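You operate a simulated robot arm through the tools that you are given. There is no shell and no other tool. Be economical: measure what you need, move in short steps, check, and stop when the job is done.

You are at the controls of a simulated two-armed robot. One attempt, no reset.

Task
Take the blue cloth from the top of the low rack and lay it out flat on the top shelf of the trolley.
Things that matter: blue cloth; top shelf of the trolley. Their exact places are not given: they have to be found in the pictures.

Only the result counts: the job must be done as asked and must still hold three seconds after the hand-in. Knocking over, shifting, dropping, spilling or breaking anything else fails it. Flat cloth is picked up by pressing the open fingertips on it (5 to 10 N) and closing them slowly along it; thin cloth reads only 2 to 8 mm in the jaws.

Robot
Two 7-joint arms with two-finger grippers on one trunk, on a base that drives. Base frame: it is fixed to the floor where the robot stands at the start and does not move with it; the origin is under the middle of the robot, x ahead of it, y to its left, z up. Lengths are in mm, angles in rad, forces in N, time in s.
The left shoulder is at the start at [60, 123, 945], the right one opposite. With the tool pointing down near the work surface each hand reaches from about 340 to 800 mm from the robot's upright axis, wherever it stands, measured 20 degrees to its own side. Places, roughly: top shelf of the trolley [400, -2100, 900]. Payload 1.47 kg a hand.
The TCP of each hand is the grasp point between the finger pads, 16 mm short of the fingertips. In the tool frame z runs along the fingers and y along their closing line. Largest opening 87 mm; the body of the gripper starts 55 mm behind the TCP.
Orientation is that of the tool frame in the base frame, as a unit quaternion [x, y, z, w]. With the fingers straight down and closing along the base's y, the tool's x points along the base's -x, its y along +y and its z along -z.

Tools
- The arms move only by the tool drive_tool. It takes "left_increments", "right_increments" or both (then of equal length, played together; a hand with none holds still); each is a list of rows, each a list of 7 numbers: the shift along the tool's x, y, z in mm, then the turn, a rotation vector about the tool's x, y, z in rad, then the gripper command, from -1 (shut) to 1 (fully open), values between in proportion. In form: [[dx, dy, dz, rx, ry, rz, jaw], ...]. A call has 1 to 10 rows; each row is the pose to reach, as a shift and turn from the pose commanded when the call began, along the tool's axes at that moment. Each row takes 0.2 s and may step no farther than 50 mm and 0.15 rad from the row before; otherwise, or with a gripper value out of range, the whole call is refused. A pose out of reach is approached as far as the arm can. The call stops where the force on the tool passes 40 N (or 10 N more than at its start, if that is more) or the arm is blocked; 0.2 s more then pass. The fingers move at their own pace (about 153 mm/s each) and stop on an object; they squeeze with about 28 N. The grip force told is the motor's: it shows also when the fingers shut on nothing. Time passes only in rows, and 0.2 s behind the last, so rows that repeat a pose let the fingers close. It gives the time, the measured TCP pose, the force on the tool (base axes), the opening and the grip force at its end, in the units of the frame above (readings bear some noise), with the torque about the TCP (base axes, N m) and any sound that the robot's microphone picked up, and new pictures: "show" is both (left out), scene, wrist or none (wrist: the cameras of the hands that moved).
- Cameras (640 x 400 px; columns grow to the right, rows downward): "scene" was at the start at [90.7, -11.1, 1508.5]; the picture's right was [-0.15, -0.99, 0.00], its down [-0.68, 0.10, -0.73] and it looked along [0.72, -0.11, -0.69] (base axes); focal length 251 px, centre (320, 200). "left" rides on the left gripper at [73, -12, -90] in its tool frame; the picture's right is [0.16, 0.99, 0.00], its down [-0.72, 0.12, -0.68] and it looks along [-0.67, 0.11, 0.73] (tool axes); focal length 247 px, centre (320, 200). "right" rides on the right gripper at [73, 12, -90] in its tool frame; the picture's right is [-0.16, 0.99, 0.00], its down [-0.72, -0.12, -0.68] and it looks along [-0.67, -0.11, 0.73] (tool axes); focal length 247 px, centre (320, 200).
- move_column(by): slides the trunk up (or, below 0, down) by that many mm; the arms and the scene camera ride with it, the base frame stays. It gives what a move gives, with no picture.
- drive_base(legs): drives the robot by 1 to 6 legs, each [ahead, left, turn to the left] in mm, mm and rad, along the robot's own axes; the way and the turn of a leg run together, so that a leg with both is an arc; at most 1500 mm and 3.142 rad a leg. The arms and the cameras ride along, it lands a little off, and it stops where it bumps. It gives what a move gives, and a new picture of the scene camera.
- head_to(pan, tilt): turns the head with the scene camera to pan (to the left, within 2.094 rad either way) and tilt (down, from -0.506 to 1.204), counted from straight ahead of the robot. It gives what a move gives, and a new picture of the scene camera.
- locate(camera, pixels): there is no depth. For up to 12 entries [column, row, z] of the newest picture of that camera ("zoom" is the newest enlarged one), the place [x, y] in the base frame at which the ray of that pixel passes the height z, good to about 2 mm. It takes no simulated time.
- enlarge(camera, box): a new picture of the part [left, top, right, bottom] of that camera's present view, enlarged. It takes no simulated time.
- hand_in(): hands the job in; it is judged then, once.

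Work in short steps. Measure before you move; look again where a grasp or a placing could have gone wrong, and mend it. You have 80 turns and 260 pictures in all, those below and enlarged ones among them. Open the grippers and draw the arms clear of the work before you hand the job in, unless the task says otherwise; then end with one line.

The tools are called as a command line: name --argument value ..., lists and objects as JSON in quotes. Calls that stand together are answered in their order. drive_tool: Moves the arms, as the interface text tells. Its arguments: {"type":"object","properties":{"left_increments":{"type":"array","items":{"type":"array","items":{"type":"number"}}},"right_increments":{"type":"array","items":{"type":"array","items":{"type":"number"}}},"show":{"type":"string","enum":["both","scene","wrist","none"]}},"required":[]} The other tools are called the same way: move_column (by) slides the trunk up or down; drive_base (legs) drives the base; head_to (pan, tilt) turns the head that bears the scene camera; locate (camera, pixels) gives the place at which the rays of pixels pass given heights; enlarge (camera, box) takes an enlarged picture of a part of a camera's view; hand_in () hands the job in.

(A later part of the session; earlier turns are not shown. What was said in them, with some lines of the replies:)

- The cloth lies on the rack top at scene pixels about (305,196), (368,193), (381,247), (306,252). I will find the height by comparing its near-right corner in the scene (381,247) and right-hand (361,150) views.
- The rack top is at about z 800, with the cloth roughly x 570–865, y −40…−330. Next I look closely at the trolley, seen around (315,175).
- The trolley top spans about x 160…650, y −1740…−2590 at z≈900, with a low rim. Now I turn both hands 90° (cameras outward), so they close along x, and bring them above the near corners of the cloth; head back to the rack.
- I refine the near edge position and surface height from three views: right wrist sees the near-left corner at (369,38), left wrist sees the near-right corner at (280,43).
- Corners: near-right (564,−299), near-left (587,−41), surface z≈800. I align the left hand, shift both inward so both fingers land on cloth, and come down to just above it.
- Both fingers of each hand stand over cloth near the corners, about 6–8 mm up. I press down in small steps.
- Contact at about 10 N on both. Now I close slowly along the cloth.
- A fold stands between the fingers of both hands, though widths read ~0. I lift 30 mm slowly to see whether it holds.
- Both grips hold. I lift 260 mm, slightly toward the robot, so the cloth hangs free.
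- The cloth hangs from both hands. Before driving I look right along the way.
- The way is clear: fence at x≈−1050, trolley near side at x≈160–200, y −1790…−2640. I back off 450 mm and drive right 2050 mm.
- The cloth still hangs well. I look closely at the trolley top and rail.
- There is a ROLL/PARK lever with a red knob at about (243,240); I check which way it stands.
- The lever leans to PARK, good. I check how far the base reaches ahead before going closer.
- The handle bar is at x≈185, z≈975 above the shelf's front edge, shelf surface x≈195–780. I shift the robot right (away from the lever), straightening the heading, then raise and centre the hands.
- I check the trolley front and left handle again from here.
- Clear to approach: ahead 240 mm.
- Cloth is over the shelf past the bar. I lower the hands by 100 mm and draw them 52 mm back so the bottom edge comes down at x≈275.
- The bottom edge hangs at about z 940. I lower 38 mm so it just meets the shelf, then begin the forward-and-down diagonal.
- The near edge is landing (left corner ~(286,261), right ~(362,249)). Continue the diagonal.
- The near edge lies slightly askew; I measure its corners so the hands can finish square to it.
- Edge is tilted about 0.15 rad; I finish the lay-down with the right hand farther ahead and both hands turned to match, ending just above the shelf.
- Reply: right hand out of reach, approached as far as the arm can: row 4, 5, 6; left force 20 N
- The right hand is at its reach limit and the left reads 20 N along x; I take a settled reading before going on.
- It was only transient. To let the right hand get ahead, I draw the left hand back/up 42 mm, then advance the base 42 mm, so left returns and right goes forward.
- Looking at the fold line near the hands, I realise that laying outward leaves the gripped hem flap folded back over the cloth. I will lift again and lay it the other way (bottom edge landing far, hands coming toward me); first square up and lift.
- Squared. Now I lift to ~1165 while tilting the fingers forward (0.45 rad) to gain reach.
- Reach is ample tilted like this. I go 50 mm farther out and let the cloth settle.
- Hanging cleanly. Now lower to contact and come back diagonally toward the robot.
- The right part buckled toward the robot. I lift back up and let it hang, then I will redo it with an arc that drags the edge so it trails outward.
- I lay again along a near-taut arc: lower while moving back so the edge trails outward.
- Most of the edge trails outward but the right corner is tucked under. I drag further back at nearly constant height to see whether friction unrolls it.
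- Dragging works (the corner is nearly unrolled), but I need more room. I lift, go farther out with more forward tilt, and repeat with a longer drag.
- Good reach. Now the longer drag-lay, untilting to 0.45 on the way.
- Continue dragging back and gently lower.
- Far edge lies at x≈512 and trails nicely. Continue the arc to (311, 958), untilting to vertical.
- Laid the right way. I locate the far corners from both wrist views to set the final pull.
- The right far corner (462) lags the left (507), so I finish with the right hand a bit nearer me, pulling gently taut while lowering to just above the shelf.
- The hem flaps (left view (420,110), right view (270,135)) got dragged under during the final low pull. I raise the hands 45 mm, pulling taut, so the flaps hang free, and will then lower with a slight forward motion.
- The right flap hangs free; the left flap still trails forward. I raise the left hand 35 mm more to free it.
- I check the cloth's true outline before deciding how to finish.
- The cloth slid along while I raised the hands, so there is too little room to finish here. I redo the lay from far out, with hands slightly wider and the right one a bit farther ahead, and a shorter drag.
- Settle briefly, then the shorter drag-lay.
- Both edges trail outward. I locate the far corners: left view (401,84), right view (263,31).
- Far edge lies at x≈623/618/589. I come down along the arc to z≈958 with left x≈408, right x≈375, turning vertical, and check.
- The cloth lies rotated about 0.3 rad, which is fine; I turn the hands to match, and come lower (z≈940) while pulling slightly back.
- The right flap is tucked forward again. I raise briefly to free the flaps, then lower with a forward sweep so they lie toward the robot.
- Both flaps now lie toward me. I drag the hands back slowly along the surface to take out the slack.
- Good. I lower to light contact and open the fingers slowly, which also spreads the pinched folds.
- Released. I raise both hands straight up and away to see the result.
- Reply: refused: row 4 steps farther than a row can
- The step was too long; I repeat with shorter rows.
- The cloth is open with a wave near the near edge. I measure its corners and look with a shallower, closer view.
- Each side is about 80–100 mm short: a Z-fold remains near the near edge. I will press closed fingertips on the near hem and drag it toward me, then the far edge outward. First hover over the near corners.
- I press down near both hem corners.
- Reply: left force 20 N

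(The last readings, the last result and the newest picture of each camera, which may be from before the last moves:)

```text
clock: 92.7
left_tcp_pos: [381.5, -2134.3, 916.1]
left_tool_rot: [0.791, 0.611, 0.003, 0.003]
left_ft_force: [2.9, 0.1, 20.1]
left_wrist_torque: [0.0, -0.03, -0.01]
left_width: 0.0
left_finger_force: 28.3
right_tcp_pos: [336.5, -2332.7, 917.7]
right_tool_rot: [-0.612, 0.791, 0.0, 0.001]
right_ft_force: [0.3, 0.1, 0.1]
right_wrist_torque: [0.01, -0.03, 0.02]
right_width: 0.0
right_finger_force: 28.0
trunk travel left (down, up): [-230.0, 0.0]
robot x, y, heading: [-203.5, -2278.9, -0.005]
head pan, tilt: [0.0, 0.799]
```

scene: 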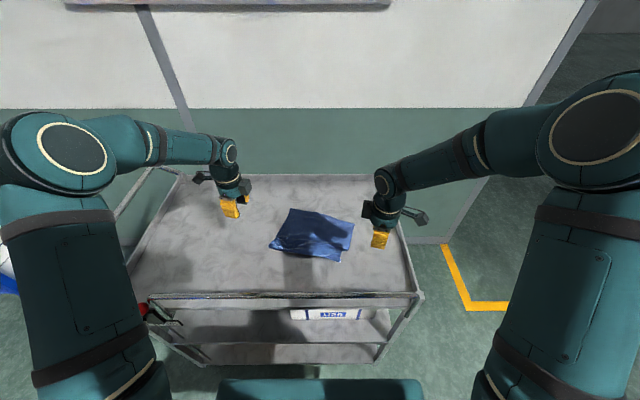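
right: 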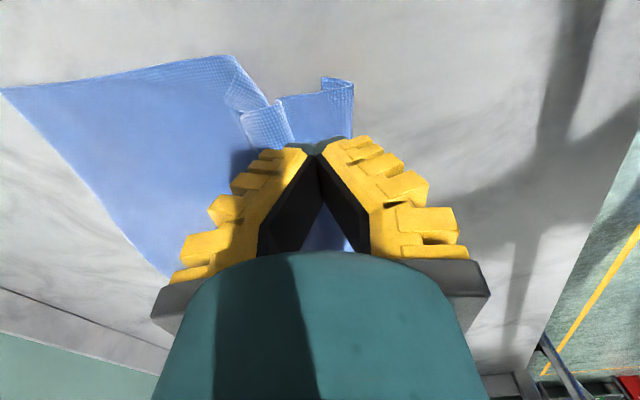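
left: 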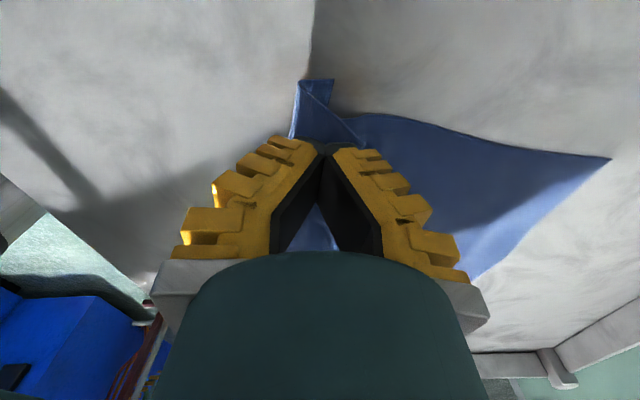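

Left is too firm, right not yet in contact; I adjust and drag both toward the near side 45 mm.

drive_tool --left_increments '[[0, 0, -1.3, 0, 0, 0, -1], [0, -6, -1.3, 0, 0, 0, -1], [0, -12, -1.3, 0, 0, 0, -1], [0, -18, -1.3, 0, 0, 0, -1], [0, -24, -1.3, 0, 0, 0, -1], [0, -31, -1.3, 0, 0, 0, -1], [0, -38, -1.3, 0, 0, 0, -1], [0, -45, -1.3, 0, 0, 0, -1]]' --right_increments '[[0, 0, 2.3, 0, 0, 0, -1], [0, 6, 2.3, 0, 0, 0, -1], [0, 12, 2.3, 0, 0, 0, -1], [0, 18, 2.3, 0, 0, 0, -1], [0, 24, 2.3, 0, 0, 0, -1], [0, 31, 2.3, 0, 0, 0, -1], [0, 38, 2.3, 0, 0, 0, -1], [0, 45, 2.3, 0, 0, 0, -1]]' --show "wrist"

enlarge --camera "scene" --box '[250, 190, 375, 280]'

```text
clock: 94.5
left_tcp_pos: [334.7, -2123.3, 915.4]
left_tool_rot: [0.791, 0.611, 0.001, 0.0]
left_ft_force: [2.0, -0.3, 18.3]
left_wrist_torque: [0.0, -0.12, -0.01]
left_width: 0.0
left_finger_force: 28.0
right_tcp_pos: [293.2, -2322.1, 914.6]
right_tool_rot: [-0.612, 0.791, -0.002, 0.002]
right_ft_force: [4.2, -1.1, 27.7]
right_wrist_torque: [-0.15, 0.05, 0.02]
right_width: 0.1
right_finger_force: 27.9
trunk travel left (down, up): [-230.0, 0.0]
robot x, y, heading: [-204.7, -2282.2, -0.007]
head pan, tilt: [0.0, 0.799]
```

right: 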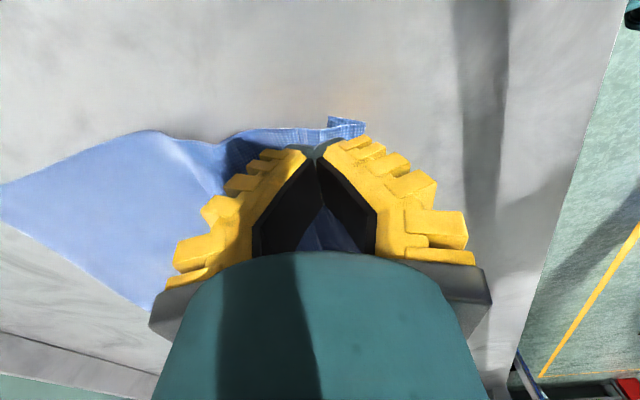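
left: 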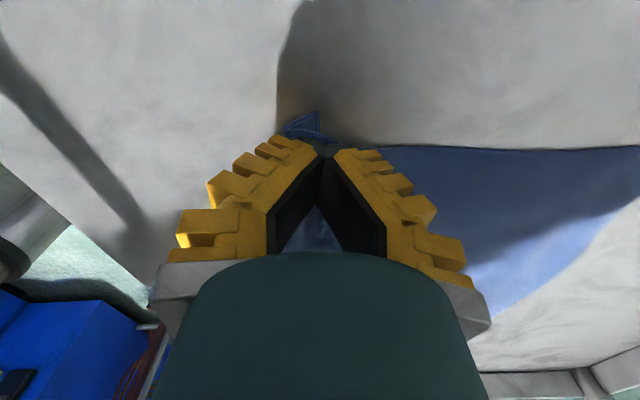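

```text
4.44 times, centred on (312, 235) of scene
```

zoom: 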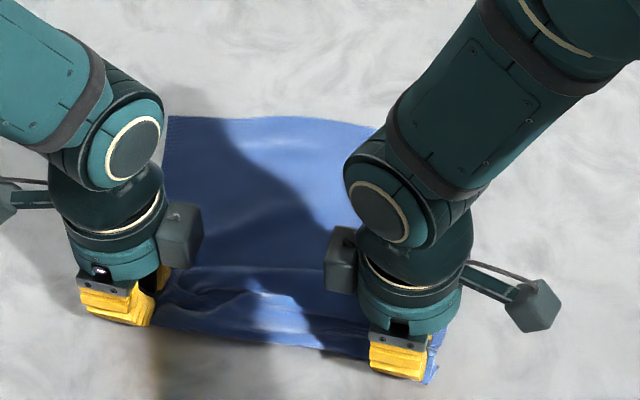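

Press-dragging moves the cloth well. Keeping the left hand pinned on the near-left corner, I lift the right hand to go for the far-right corner.

drive_tool --right_increments '[[0, 0, -15, 0, 0, 0, -1], [0, 0, -45, 0, 0, 0, -1], [30, 0, -75, 0, 0, 0, -1], [70, 0, -95, 0, 0, 0, -1], [110, 0, -105, 0, 0, 0, -1]]' --show "wrist"

enlarge --camera "scene" --box '[250, 190, 375, 280]'

```text
clock: 95.7
left_tcp_pos: [336.3, -2123.3, 914.3]
left_tool_rot: [0.791, 0.612, 0.001, 0.0]
left_ft_force: [-1.0, 1.7, 22.1]
left_wrist_torque: [0.01, -0.06, -0.02]
left_width: 0.1
left_finger_force: 28.0
right_tcp_pos: [264.8, -2428.8, 1020.5]
right_tool_rot: [-0.611, 0.791, 0.0, 0.001]
right_ft_force: [0.7, -0.9, -0.2]
right_wrist_torque: [0.0, 0.01, 0.0]
right_width: 0.0
right_finger_force: 27.9
trunk travel left (down, up): [-230.0, 0.0]
robot x, y, heading: [-204.7, -2283.5, -0.008]
head pan, tilt: [0.0, 0.799]
```

right: 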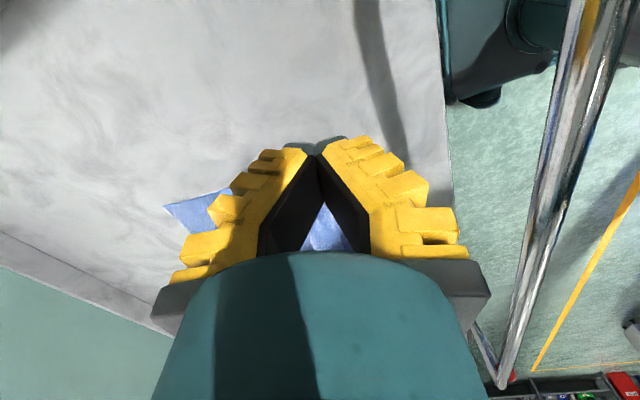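

```text
4.44 times, centred on (312, 235) of scene
```

zoom: 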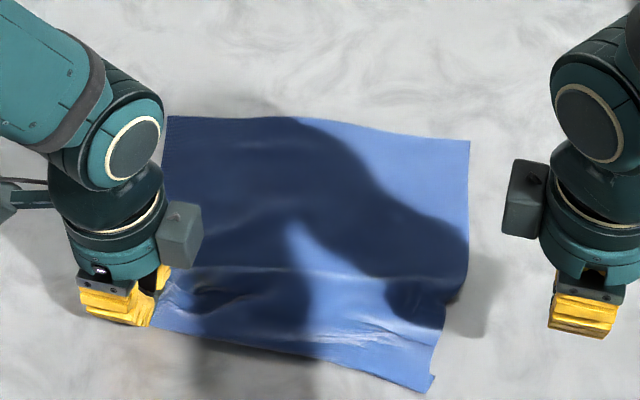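

locate --camera "zoom" --pixels '[[165, 116, 900], [470, 140, 900], [432, 392, 900], [460, 298, 900], [300, 352, 900], [440, 310, 900], [150, 325, 900]]'

```text
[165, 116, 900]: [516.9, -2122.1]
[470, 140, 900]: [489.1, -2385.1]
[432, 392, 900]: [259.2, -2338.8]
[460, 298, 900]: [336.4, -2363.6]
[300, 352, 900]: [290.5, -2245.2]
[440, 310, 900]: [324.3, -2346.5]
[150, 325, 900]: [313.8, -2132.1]
```

Much flatter; right side about 40 mm short, left about 70 mm. I bring the right hand above the far-right corner (470,−2372).

drive_tool --right_increments '[[-20, -35, 0, 0, 0, 0, -1], [-40, -75, 0, 0, 0, 0, -1], [-62, -115, 10, 0, 0, 0, -1], [-84, -150, 30, 0, 0, 0, -1], [-106.6, -184, 55, 0, 0, 0, -1], [-106.6, -184, 85, 0, 0, 0, -1], [-106.6, -184, 98, 0, 0, 0, -1], [-106.6, -184, 103, 0, 0, 0, -1], [-106.6, -184, 104, 0, 0, 0, -1]]' --show "wrist"

```text
clock: 97.7
left_tcp_pos: [334.7, -2123.7, 915.3]
left_tool_rot: [0.791, 0.611, 0.001, 0.002]
left_ft_force: [-1.4, 0.6, 19.8]
left_wrist_torque: [0.0, -0.12, 0.01]
left_width: 0.0
left_finger_force: 27.7
right_tcp_pos: [469.2, -2371.7, 916.1]
right_tool_rot: [-0.611, 0.792, 0.001, 0.001]
right_ft_force: [0.0, 0.5, 2.6]
right_wrist_torque: [0.02, -0.04, -0.01]
right_width: 0.1
right_finger_force: 27.6
trunk travel left (down, up): [-230.0, 0.0]
robot x, y, heading: [-201.9, -2283.9, -0.009]
head pan, tilt: [0.0, 0.799]
```

right: 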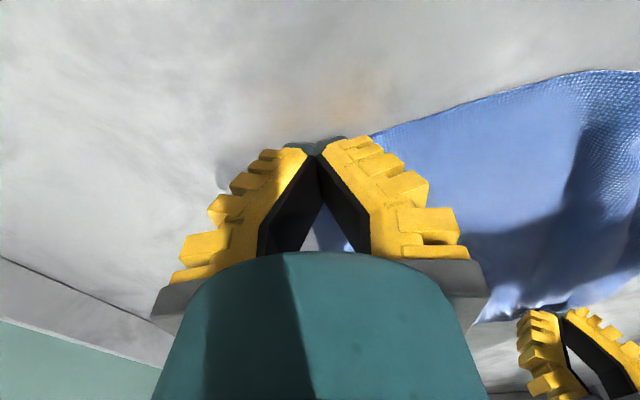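

Light contact; I press a bit more and drag outward 38 mm.

drive_tool --right_increments '[[0, 0, 1, 0, 0, 0, -1], [0, -6, 1.2, 0, 0, 0, -1], [0, -12, 1.2, 0, 0, 0, -1], [0, -18, 1.2, 0, 0, 0, -1], [0, -25, 1.2, 0, 0, 0, -1], [0, -32, 1.2, 0, 0, 0, -1], [0, -38, 1.2, 0, 0, 0, -1]]' --show "wrist"

enlarge --camera "scene" --box '[250, 190, 375, 280]'

```text
clock: 99.3
left_tcp_pos: [335.6, -2123.3, 915.1]
left_tool_rot: [0.791, 0.611, 0.001, 0.001]
left_ft_force: [2.1, -0.3, 17.0]
left_wrist_torque: [-0.03, -0.08, 0.0]
left_width: 0.2
left_finger_force: 27.8
right_tcp_pos: [506.5, -2380.8, 915.0]
right_tool_rot: [-0.611, 0.791, -0.002, 0.0]
right_ft_force: [-2.5, 0.7, 9.2]
right_wrist_torque: [-0.03, 0.03, 0.04]
right_width: 0.0
right_finger_force: 28.4
trunk travel left (down, up): [-230.0, 0.0]
robot x, y, heading: [-204.5, -2283.2, -0.007]
head pan, tilt: [0.0, 0.799]
```

right: 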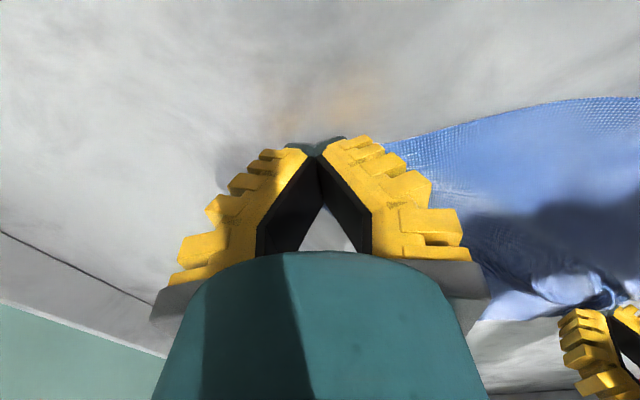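

```text
4.44 times, centred on (312, 235) of scene
```

zoom: 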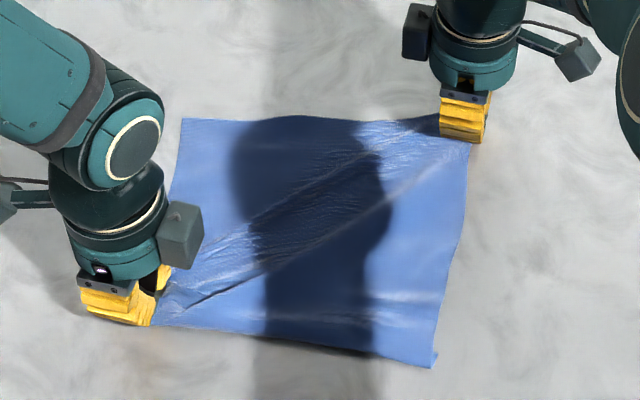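

The diagonal is now taut. I lift both hands and inspect the other diagonal.

drive_tool --left_increments '[[0, 0, -10, 0, 0, 0, -1], [0, 0, -40, 0, 0, 0, -1], [30, 0, -70, 0, 0, 0, -1], [65, 0, -90, 0, 0, 0, -1], [100, 0, -100, 0, 0, 0, -1]]' --right_increments '[[0, 0, -10, 0, 0, 0, -1], [0, 0, -40, 0, 0, 0, -1], [30, 0, -70, 0, 0, 0, -1], [65, 20, -90, 0, 0, 0, -1], [100, 50, -100, 0, 0, 0, -1]]' --show "none"

enlarge --camera "scene" --box '[250, 190, 375, 280]'

```text
clock: 100.5
left_tcp_pos: [361.6, -2025.2, 1013.4]
left_tool_rot: [0.791, 0.612, 0.001, 0.001]
left_ft_force: [-1.1, -0.2, 0.6]
left_wrist_torque: [0.01, -0.02, 0.0]
left_width: 0.0
left_finger_force: 28.4
right_tcp_pos: [435.0, -2466.1, 1016.8]
right_tool_rot: [-0.611, 0.792, 0.0, 0.001]
right_ft_force: [0.1, 0.7, -0.1]
right_wrist_torque: [0.0, -0.01, 0.01]
right_width: 0.0
right_finger_force: 27.8
trunk travel left (down, up): [-230.0, 0.0]
robot x, y, heading: [-202.4, -2280.4, -0.008]
head pan, tilt: [0.0, 0.799]
```

```text
4.44 times, centred on (312, 235) of scene
```

zoom: 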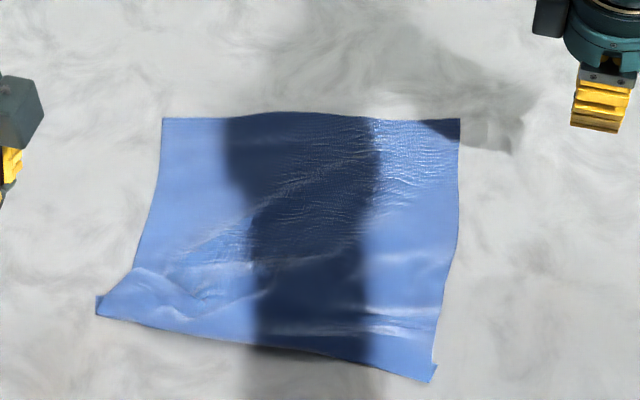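

locate --camera "zoom" --pixels '[[163, 118, 900], [460, 118, 900], [432, 381, 900], [97, 316, 900], [250, 345, 900], [97, 296, 905], [437, 365, 900]]'

enlarge --camera "scene" --box '[265, 235, 345, 275]'

```text
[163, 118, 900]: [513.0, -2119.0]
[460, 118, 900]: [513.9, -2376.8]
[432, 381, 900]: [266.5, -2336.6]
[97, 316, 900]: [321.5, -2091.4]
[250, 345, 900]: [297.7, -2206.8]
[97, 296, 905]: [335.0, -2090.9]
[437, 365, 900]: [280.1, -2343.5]
```

```text
8.00 times, centred on (305, 255) of scene
```

zoom: 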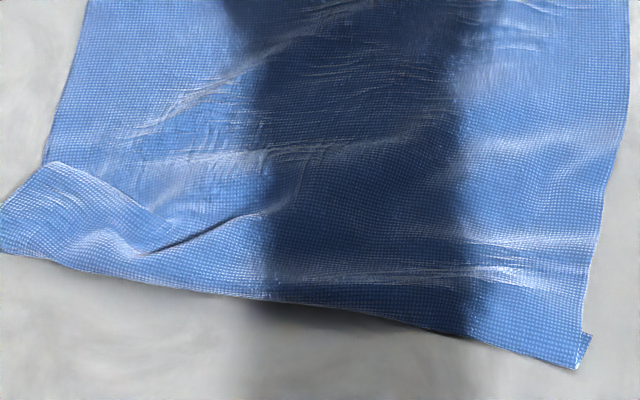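

Right side is now ~250 mm long and nearly flat; the left side still holds a fold at the near-left corner (321,−2091). I pin the cloth with the right hand at about (440,−2335) and press the left hand near that corner.

drive_tool --left_increments '[[-25, -2, 10, 0, 0, 0, -1], [-60, -5, 30, 0, 0, 0, -1], [-92.7, -7, 50, 0, 0, 0, -1], [-92.7, -7, 80, 0, 0, 0, -1], [-92.7, -7, 90, 0, 0, 0, -1], [-92.7, -7, 94, 0, 0, 0, -1], [-92.7, -7, 96, 0, 0, 0, -1]]' --right_increments '[[-42, 9, 5, 0, 0, 0, -1], [-85, 19, 20, 0, 0, 0, -1], [-128, 28, 40, 0, 0, 0, -1], [-128, 28, 75, 0, 0, 0, -1], [-128, 28, 92, 0, 0, 0, -1], [-128, 28, 98, 0, 0, 0, -1], [-128, 28, 102, 0, 0, 0, -1]]' --show "wrist"

```text
clock: 102.1
left_tcp_pos: [330.2, -2115.1, 919.4]
left_tool_rot: [0.791, 0.612, 0.001, 0.002]
left_ft_force: [0.4, -0.1, 0.7]
left_wrist_torque: [0.0, -0.01, 0.02]
left_width: 0.0
left_finger_force: 27.7
right_tcp_pos: [440.5, -2332.8, 914.5]
right_tool_rot: [-0.611, 0.792, -0.002, 0.002]
right_ft_force: [0.2, -0.5, 12.8]
right_wrist_torque: [-0.02, 0.03, -0.01]
right_width: 0.0
right_finger_force: 28.3
trunk travel left (down, up): [-230.0, 0.0]
robot x, y, heading: [-201.7, -2280.0, -0.007]
head pan, tilt: [0.0, 0.799]
```

right: 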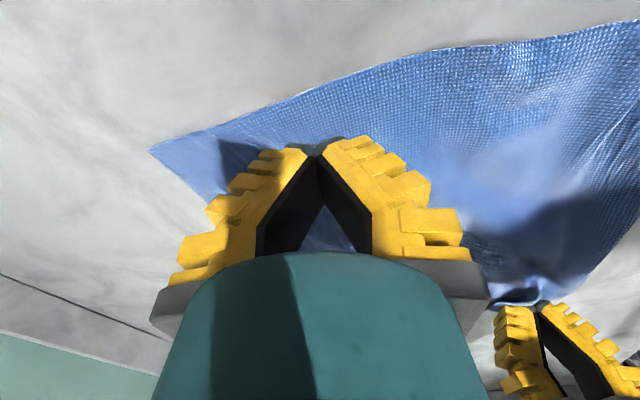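
left: 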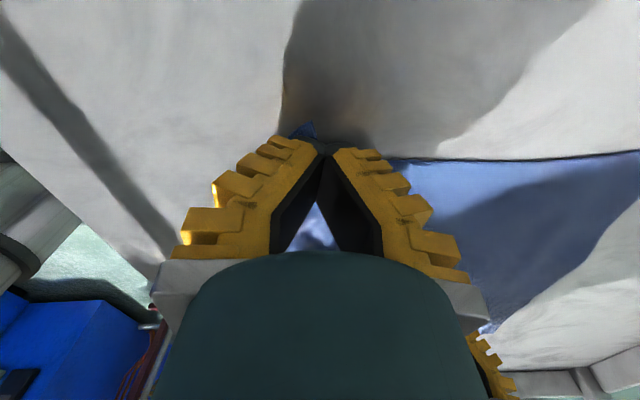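

Right is pinning at 13 N. I press the left down 3 mm and drag straight toward me by 55 mm.

drive_tool --left_increments '[[0, 0, 2.5, 0, 0, 0, -1], [0, 0, 3.6, 0, 0, 0, -1], [-2, -8, 3.8, 0, 0, 0, -1], [-4, -16, 3.8, 0, 0, 0, -1], [-6, -24, 3.8, 0, 0, 0, -1], [-8, -32, 3.8, 0, 0, 0, -1], [-10, -40, 3.8, 0, 0, 0, -1], [-12, -47, 3.8, 0, 0, 0, -1], [-14, -53, 3.8, 0, 0, 0, -1]]' --show "none"

enlarge --camera "scene" --box '[250, 190, 375, 280]'

```text
clock: 104.1
left_tcp_pos: [273.2, -2114.3, 915.5]
left_tool_rot: [0.791, 0.612, 0.001, 0.001]
left_ft_force: [4.1, -0.8, 17.3]
left_wrist_torque: [0.01, -0.02, -0.01]
left_width: 0.0
left_finger_force: 28.3
right_tcp_pos: [438.6, -2334.1, 914.3]
right_tool_rot: [-0.611, 0.792, 0.0, 0.001]
right_ft_force: [1.5, 2.3, 19.4]
right_wrist_torque: [-0.01, -0.01, 0.04]
right_width: 0.0
right_finger_force: 28.3
trunk travel left (down, up): [-230.0, 0.0]
robot x, y, heading: [-200.9, -2281.8, -0.002]
head pan, tilt: [0.0, 0.799]
```

```text
4.44 times, centred on (312, 235) of scene
```

zoom: 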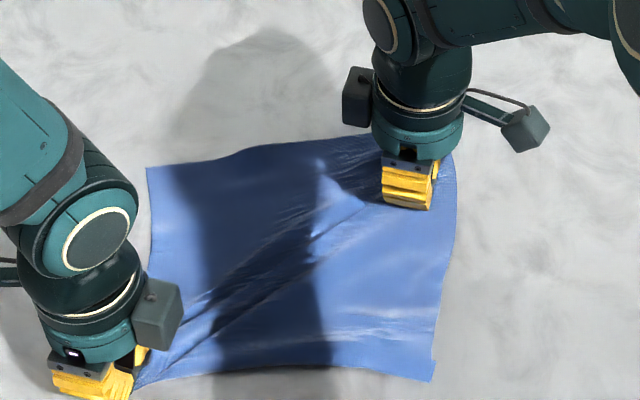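

Good progress. Lift both and inspect.

drive_tool --left_increments '[[0, 0, -10, 0, 0, 0, -1], [0, 0, -40, 0, 0, 0, -1], [30, 5, -75, 0, 0, 0, -1], [65, 10, -105, 0, 0, 0, -1], [100, 20, -120, 0, 0, 0, -1]]' --right_increments '[[0, 0, -10, 0, 0, 0, -1], [0, 0, -40, 0, 0, 0, -1], [30, 0, -75, 0, 0, 0, -1], [65, 10, -105, 0, 0, 0, -1], [105, 20, -120, 0, 0, 0, -1]]' --show "none"

enlarge --camera "scene" --box '[250, 200, 375, 290]'

```text
clock: 105.3
left_tcp_pos: [322.5, -2024.8, 1034.9]
left_tool_rot: [0.791, 0.611, 0.001, 0.0]
left_ft_force: [0.2, 0.1, 0.6]
left_wrist_torque: [0.02, -0.04, -0.02]
left_width: 0.0
left_finger_force: 27.8
right_tcp_pos: [394.8, -2432.1, 1031.0]
right_tool_rot: [-0.612, 0.791, 0.0, 0.0]
right_ft_force: [-0.1, -0.5, -0.6]
right_wrist_torque: [0.02, -0.01, 0.0]
right_width: 0.1
right_finger_force: 28.2
trunk travel left (down, up): [-230.0, 0.0]
robot x, y, heading: [-197.2, -2283.2, -0.002]
head pan, tilt: [0.0, 0.799]
```

```text
4.44 times, centred on (312, 245) of scene
```

zoom: 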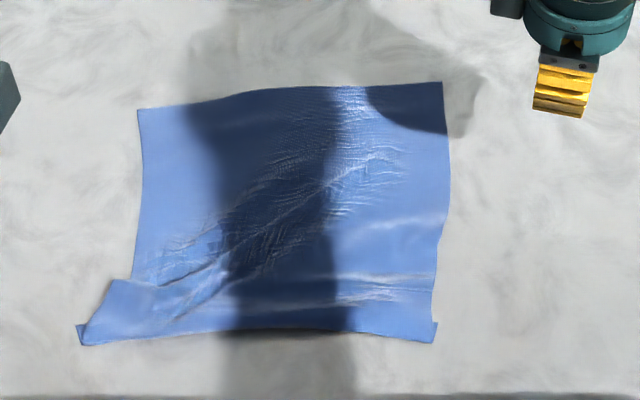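

locate --camera "zoom" --pixels '[[138, 110, 900], [443, 83, 900], [433, 343, 900], [82, 346, 900], [113, 280, 900], [132, 278, 900]]'

enlarge --camera "scene" --box '[255, 245, 350, 290]'

```text
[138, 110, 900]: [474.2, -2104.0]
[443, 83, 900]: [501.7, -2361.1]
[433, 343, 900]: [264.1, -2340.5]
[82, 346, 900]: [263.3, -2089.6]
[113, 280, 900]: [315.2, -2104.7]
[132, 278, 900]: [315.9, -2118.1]
```

```text
6.74 times, centred on (302, 268) of scene
```

zoom: 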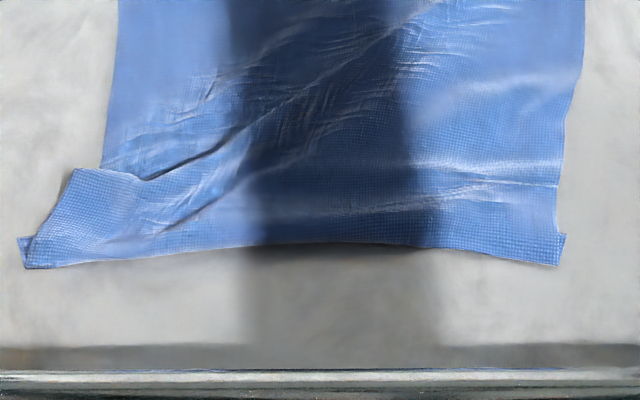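

Left side is still ~50 mm short (overlap at (100,168) in the enlarged view). I pin the near hem middle with the right hand and press the left at the far-left corner.

drive_tool --left_increments '[[-12, 31, 0, 0, 0, 0, -1], [-24, 63, 0, 0, 0, 0, -1], [-36, 94, 10, 0, 0, 0, -1], [-48, 126, 30, 0, 0, 0, -1], [-59.4, 157.4, 55, 0, 0, 0, -1], [-59.4, 157.4, 85, 0, 0, 0, -1], [-59.4, 157.4, 105, 0, 0, 0, -1], [-59.4, 157.4, 114, 0, 0, 0, -1], [-59.4, 157.4, 118, 0, 0, 0, -1], [-59.4, 157.4, 119, 0, 0, 0, -1]]' --right_increments '[[-28, 27, 0, 0, 0, 0, -1], [-56, 54, 0, 0, 0, 0, -1], [-84, 81, 10, 0, 0, 0, -1], [-112, 108, 25, 0, 0, 0, -1], [-140.7, 134.6, 45, 0, 0, 0, -1], [-140.7, 134.6, 80, 0, 0, 0, -1], [-140.7, 134.6, 102, 0, 0, 0, -1], [-140.7, 134.6, 112, 0, 0, 0, -1], [-140.7, 134.6, 114, 0, 0, 0, -1], [-140.7, 134.6, 116, 0, 0, 0, -1]]' --show "scene"

```text
clock: 107.5
left_tcp_pos: [456.5, -2121.7, 916.3]
left_tool_rot: [0.792, 0.611, 0.001, 0.001]
left_ft_force: [0.2, 0.2, 1.2]
left_wrist_torque: [0.04, 0.01, 0.0]
left_width: 0.0
left_finger_force: 27.4
right_tcp_pos: [299.0, -2261.7, 915.8]
right_tool_rot: [-0.61, 0.792, 0.0, 0.001]
right_ft_force: [-0.8, 0.4, 7.4]
right_wrist_torque: [0.02, 0.09, -0.05]
right_width: 0.0
right_finger_force: 28.3
trunk travel left (down, up): [-230.0, 0.0]
robot x, y, heading: [-203.5, -2282.8, -0.005]
head pan, tilt: [0.0, 0.799]
```

scene: 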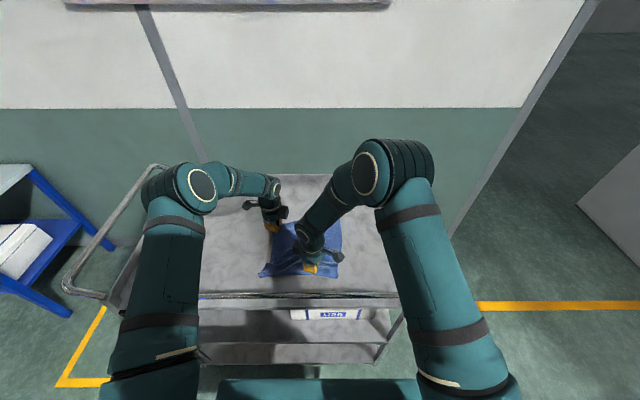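

Now press a little more and drag the far-left corner outward 45 mm.

drive_tool --left_increments '[[0, 0, 1.3, 0, 0, 0, -1], [2, 7, 1.5, 0, 0, 0, -1], [4, 14, 1.5, 0, 0, 0, -1], [5, 21, 1.5, 0, 0, 0, -1], [7, 28, 1.5, 0, 0, 0, -1], [9, 36, 1.5, 0, 0, 0, -1], [11, 44, 1.5, 0, 0, 0, -1]]' --right_increments '[[0, 0, 0.7, 0, 0, 0, -1], [0, 0, 0.7, 0, 0, 0, -1], [0, 0, 0.7, 0, 0, 0, -1], [0, 0, 0.7, 0, 0, 0, -1], [0, 0, 0.7, 0, 0, 0, -1], [0, 0, 0.7, 0, 0, 0, -1], [0, 0, 0.7, 0, 0, 0, -1]]' --show "none"

enlarge --camera "scene" --box '[250, 200, 375, 290]'

```text
clock: 109.1
left_tcp_pos: [503.4, -2121.1, 915.6]
left_tool_rot: [0.792, 0.611, 0.001, 0.001]
left_ft_force: [-0.7, 0.7, 5.6]
left_wrist_torque: [0.02, 0.02, -0.02]
left_width: 0.5
left_finger_force: 28.1
right_tcp_pos: [298.8, -2260.0, 915.7]
right_tool_rot: [-0.612, 0.791, -0.001, 0.001]
right_ft_force: [0.7, 2.0, 15.0]
right_wrist_torque: [0.05, 0.09, -0.01]
right_width: 0.0
right_finger_force: 28.3
trunk travel left (down, up): [-230.0, 0.0]
robot x, y, heading: [-198.9, -2279.4, -0.002]
head pan, tilt: [0.0, 0.799]
```

```text
4.44 times, centred on (312, 245) of scene
```

zoom: 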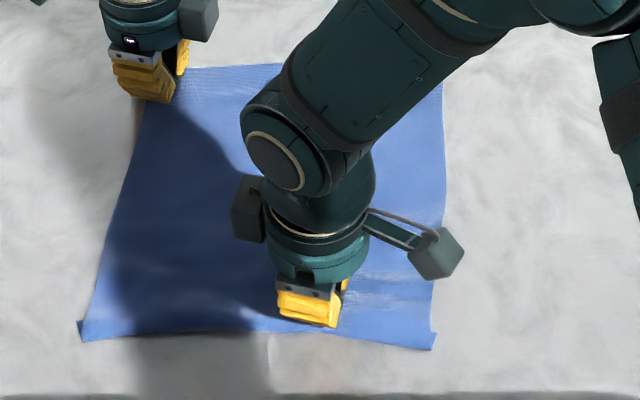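

Excellent — the left side has straightened. Lift both clear and inspect.

drive_tool --left_increments '[[0, 0, -10, 0, 0, 0, -1], [0, 0, -40, 0, 0, 0, -1], [30, -5, -75, 0, 0, 0, -1], [65, -20, -100, 0, 0, 0, -1], [100, -45, -115, 0, 0, 0, -1], [130, -75, -120, 0, 0, 0, -1]]' --right_increments '[[0, 0, -10, 0, 0, 0, -1], [0, 0, -40, 0, 0, 0, -1], [30, 0, -75, 0, 0, 0, -1], [70, 0, -100, 0, 0, 0, -1], [115, 0, -115, 0, 0, 0, -1], [160, 0, -120, 0, 0, 0, -1]]' --show "none"

enlarge --camera "scene" --box '[250, 200, 375, 290]'

```text
clock: 110.5
left_tcp_pos: [463.3, -1976.4, 1034.5]
left_tool_rot: [0.791, 0.611, 0.0, 0.0]
left_ft_force: [-0.4, -0.3, 0.1]
left_wrist_torque: [0.0, -0.01, 0.03]
left_width: 0.0
left_finger_force: 28.0
right_tcp_pos: [255.0, -2417.6, 1038.6]
right_tool_rot: [-0.612, 0.791, 0.0, 0.002]
right_ft_force: [-0.3, 0.0, 0.1]
right_wrist_torque: [0.01, -0.01, 0.01]
right_width: 0.0
right_finger_force: 28.7
trunk travel left (down, up): [-230.0, 0.0]
robot x, y, heading: [-207.2, -2278.2, -0.008]
head pan, tilt: [0.0, 0.799]
```

```text
4.44 times, centred on (312, 245) of scene
```

zoom: 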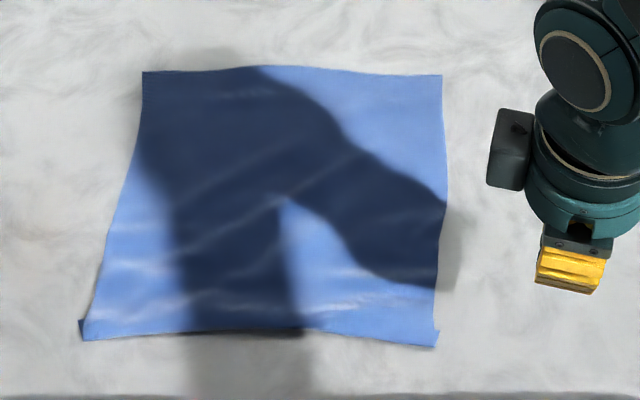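

locate --camera "zoom" --pixels '[[143, 72, 900], [442, 74, 900], [434, 348, 900], [84, 341, 900], [80, 322, 900], [438, 333, 900]]'

enlarge --camera "scene" --box '[260, 250, 345, 285]'

```text
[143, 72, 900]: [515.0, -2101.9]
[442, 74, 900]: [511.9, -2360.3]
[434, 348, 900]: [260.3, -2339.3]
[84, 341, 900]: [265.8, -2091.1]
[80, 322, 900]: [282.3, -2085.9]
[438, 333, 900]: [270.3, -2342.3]
```

```text
7.53 times, centred on (302, 268) of scene
5 turns are left
```

zoom: 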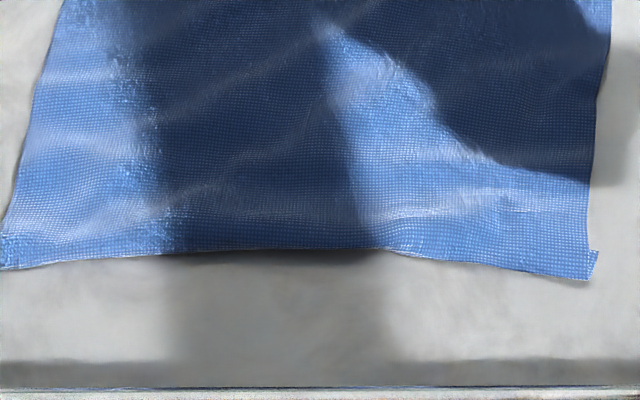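

The cloth now lies spread flat and square (corners about (515,−2102), (512,−2360), (260,−2339), (266,−2091)), well inside the shelf. I open the grippers and raise the arms clear.

drive_tool --left_increments '[[0, 0, -30, 0, 0, 0, -0.5], [0, 0, -60, 0, 0, 0, 0], [0, 0, -90, 0, 0, 0, 0.5], [0, -20, -120, 0, 0, 0, 1], [0, -50, -150, 0, 0, 0, 1], [0, -80, -160, 0, 0, 0, 1], [0, -80, -160, 0, 0, 0, 1]]' --right_increments '[[0, 0, -30, 0, 0, 0, -0.5], [20, 0, -60, 0, 0, 0, 0], [40, 0, -90, 0, 0, 0, 0.5], [50, 0, -120, 0, 0, 0, 1], [50, 0, -150, 0, 0, 0, 1], [50, 0, -160, 0, 0, 0, 1], [50, 0, -160, 0, 0, 0, 1]]' --show "scene"

```text
clock: 112.1
left_tcp_pos: [387.8, -1956.8, 1193.9]
left_tool_rot: [0.791, 0.611, 0.0, -0.001]
left_ft_force: [-0.3, 0.2, -0.1]
left_wrist_torque: [0.03, 0.02, 0.0]
left_width: 86.8
left_finger_force: 0.1
right_tcp_pos: [246.6, -2463.4, 1195.8]
right_tool_rot: [-0.61, 0.792, 0.0, 0.0]
right_ft_force: [0.5, -0.1, -0.9]
right_wrist_torque: [-0.01, 0.01, 0.0]
right_width: 87.1
right_finger_force: 0.1
trunk travel left (down, up): [-230.0, 0.0]
robot x, y, heading: [-203.5, -2280.2, -0.006]
head pan, tilt: [0.0, 0.799]
4 turns are left
```

scene: 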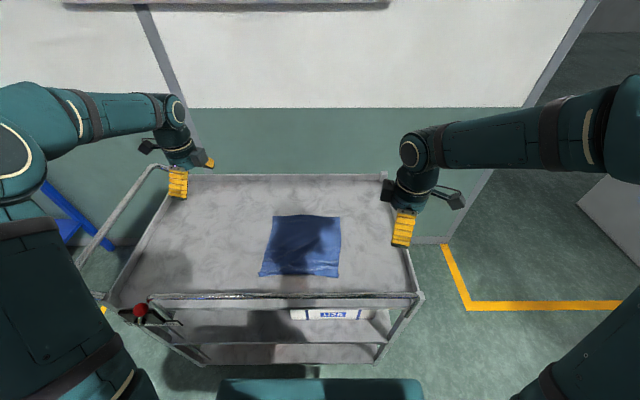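

The cloth lies flat on the top shelf at about (300,245), the arms are clear, the grippers are open and nothing else has moved. I hand in.

hand_in

```text
The job is handed in.
```

I laid the blue cloth out on the trolley's top shelf and handed the job in. It is open and square, well inside the rim, at about 250 × 260 mm. It measured roughly 280 × 260 mm on the rack. The difference is a few shallow ripples and what looks like a narrow strip tucked under along the near edge. In the last pictures nothing else had been moved; the grippers are open and the arms are clear.
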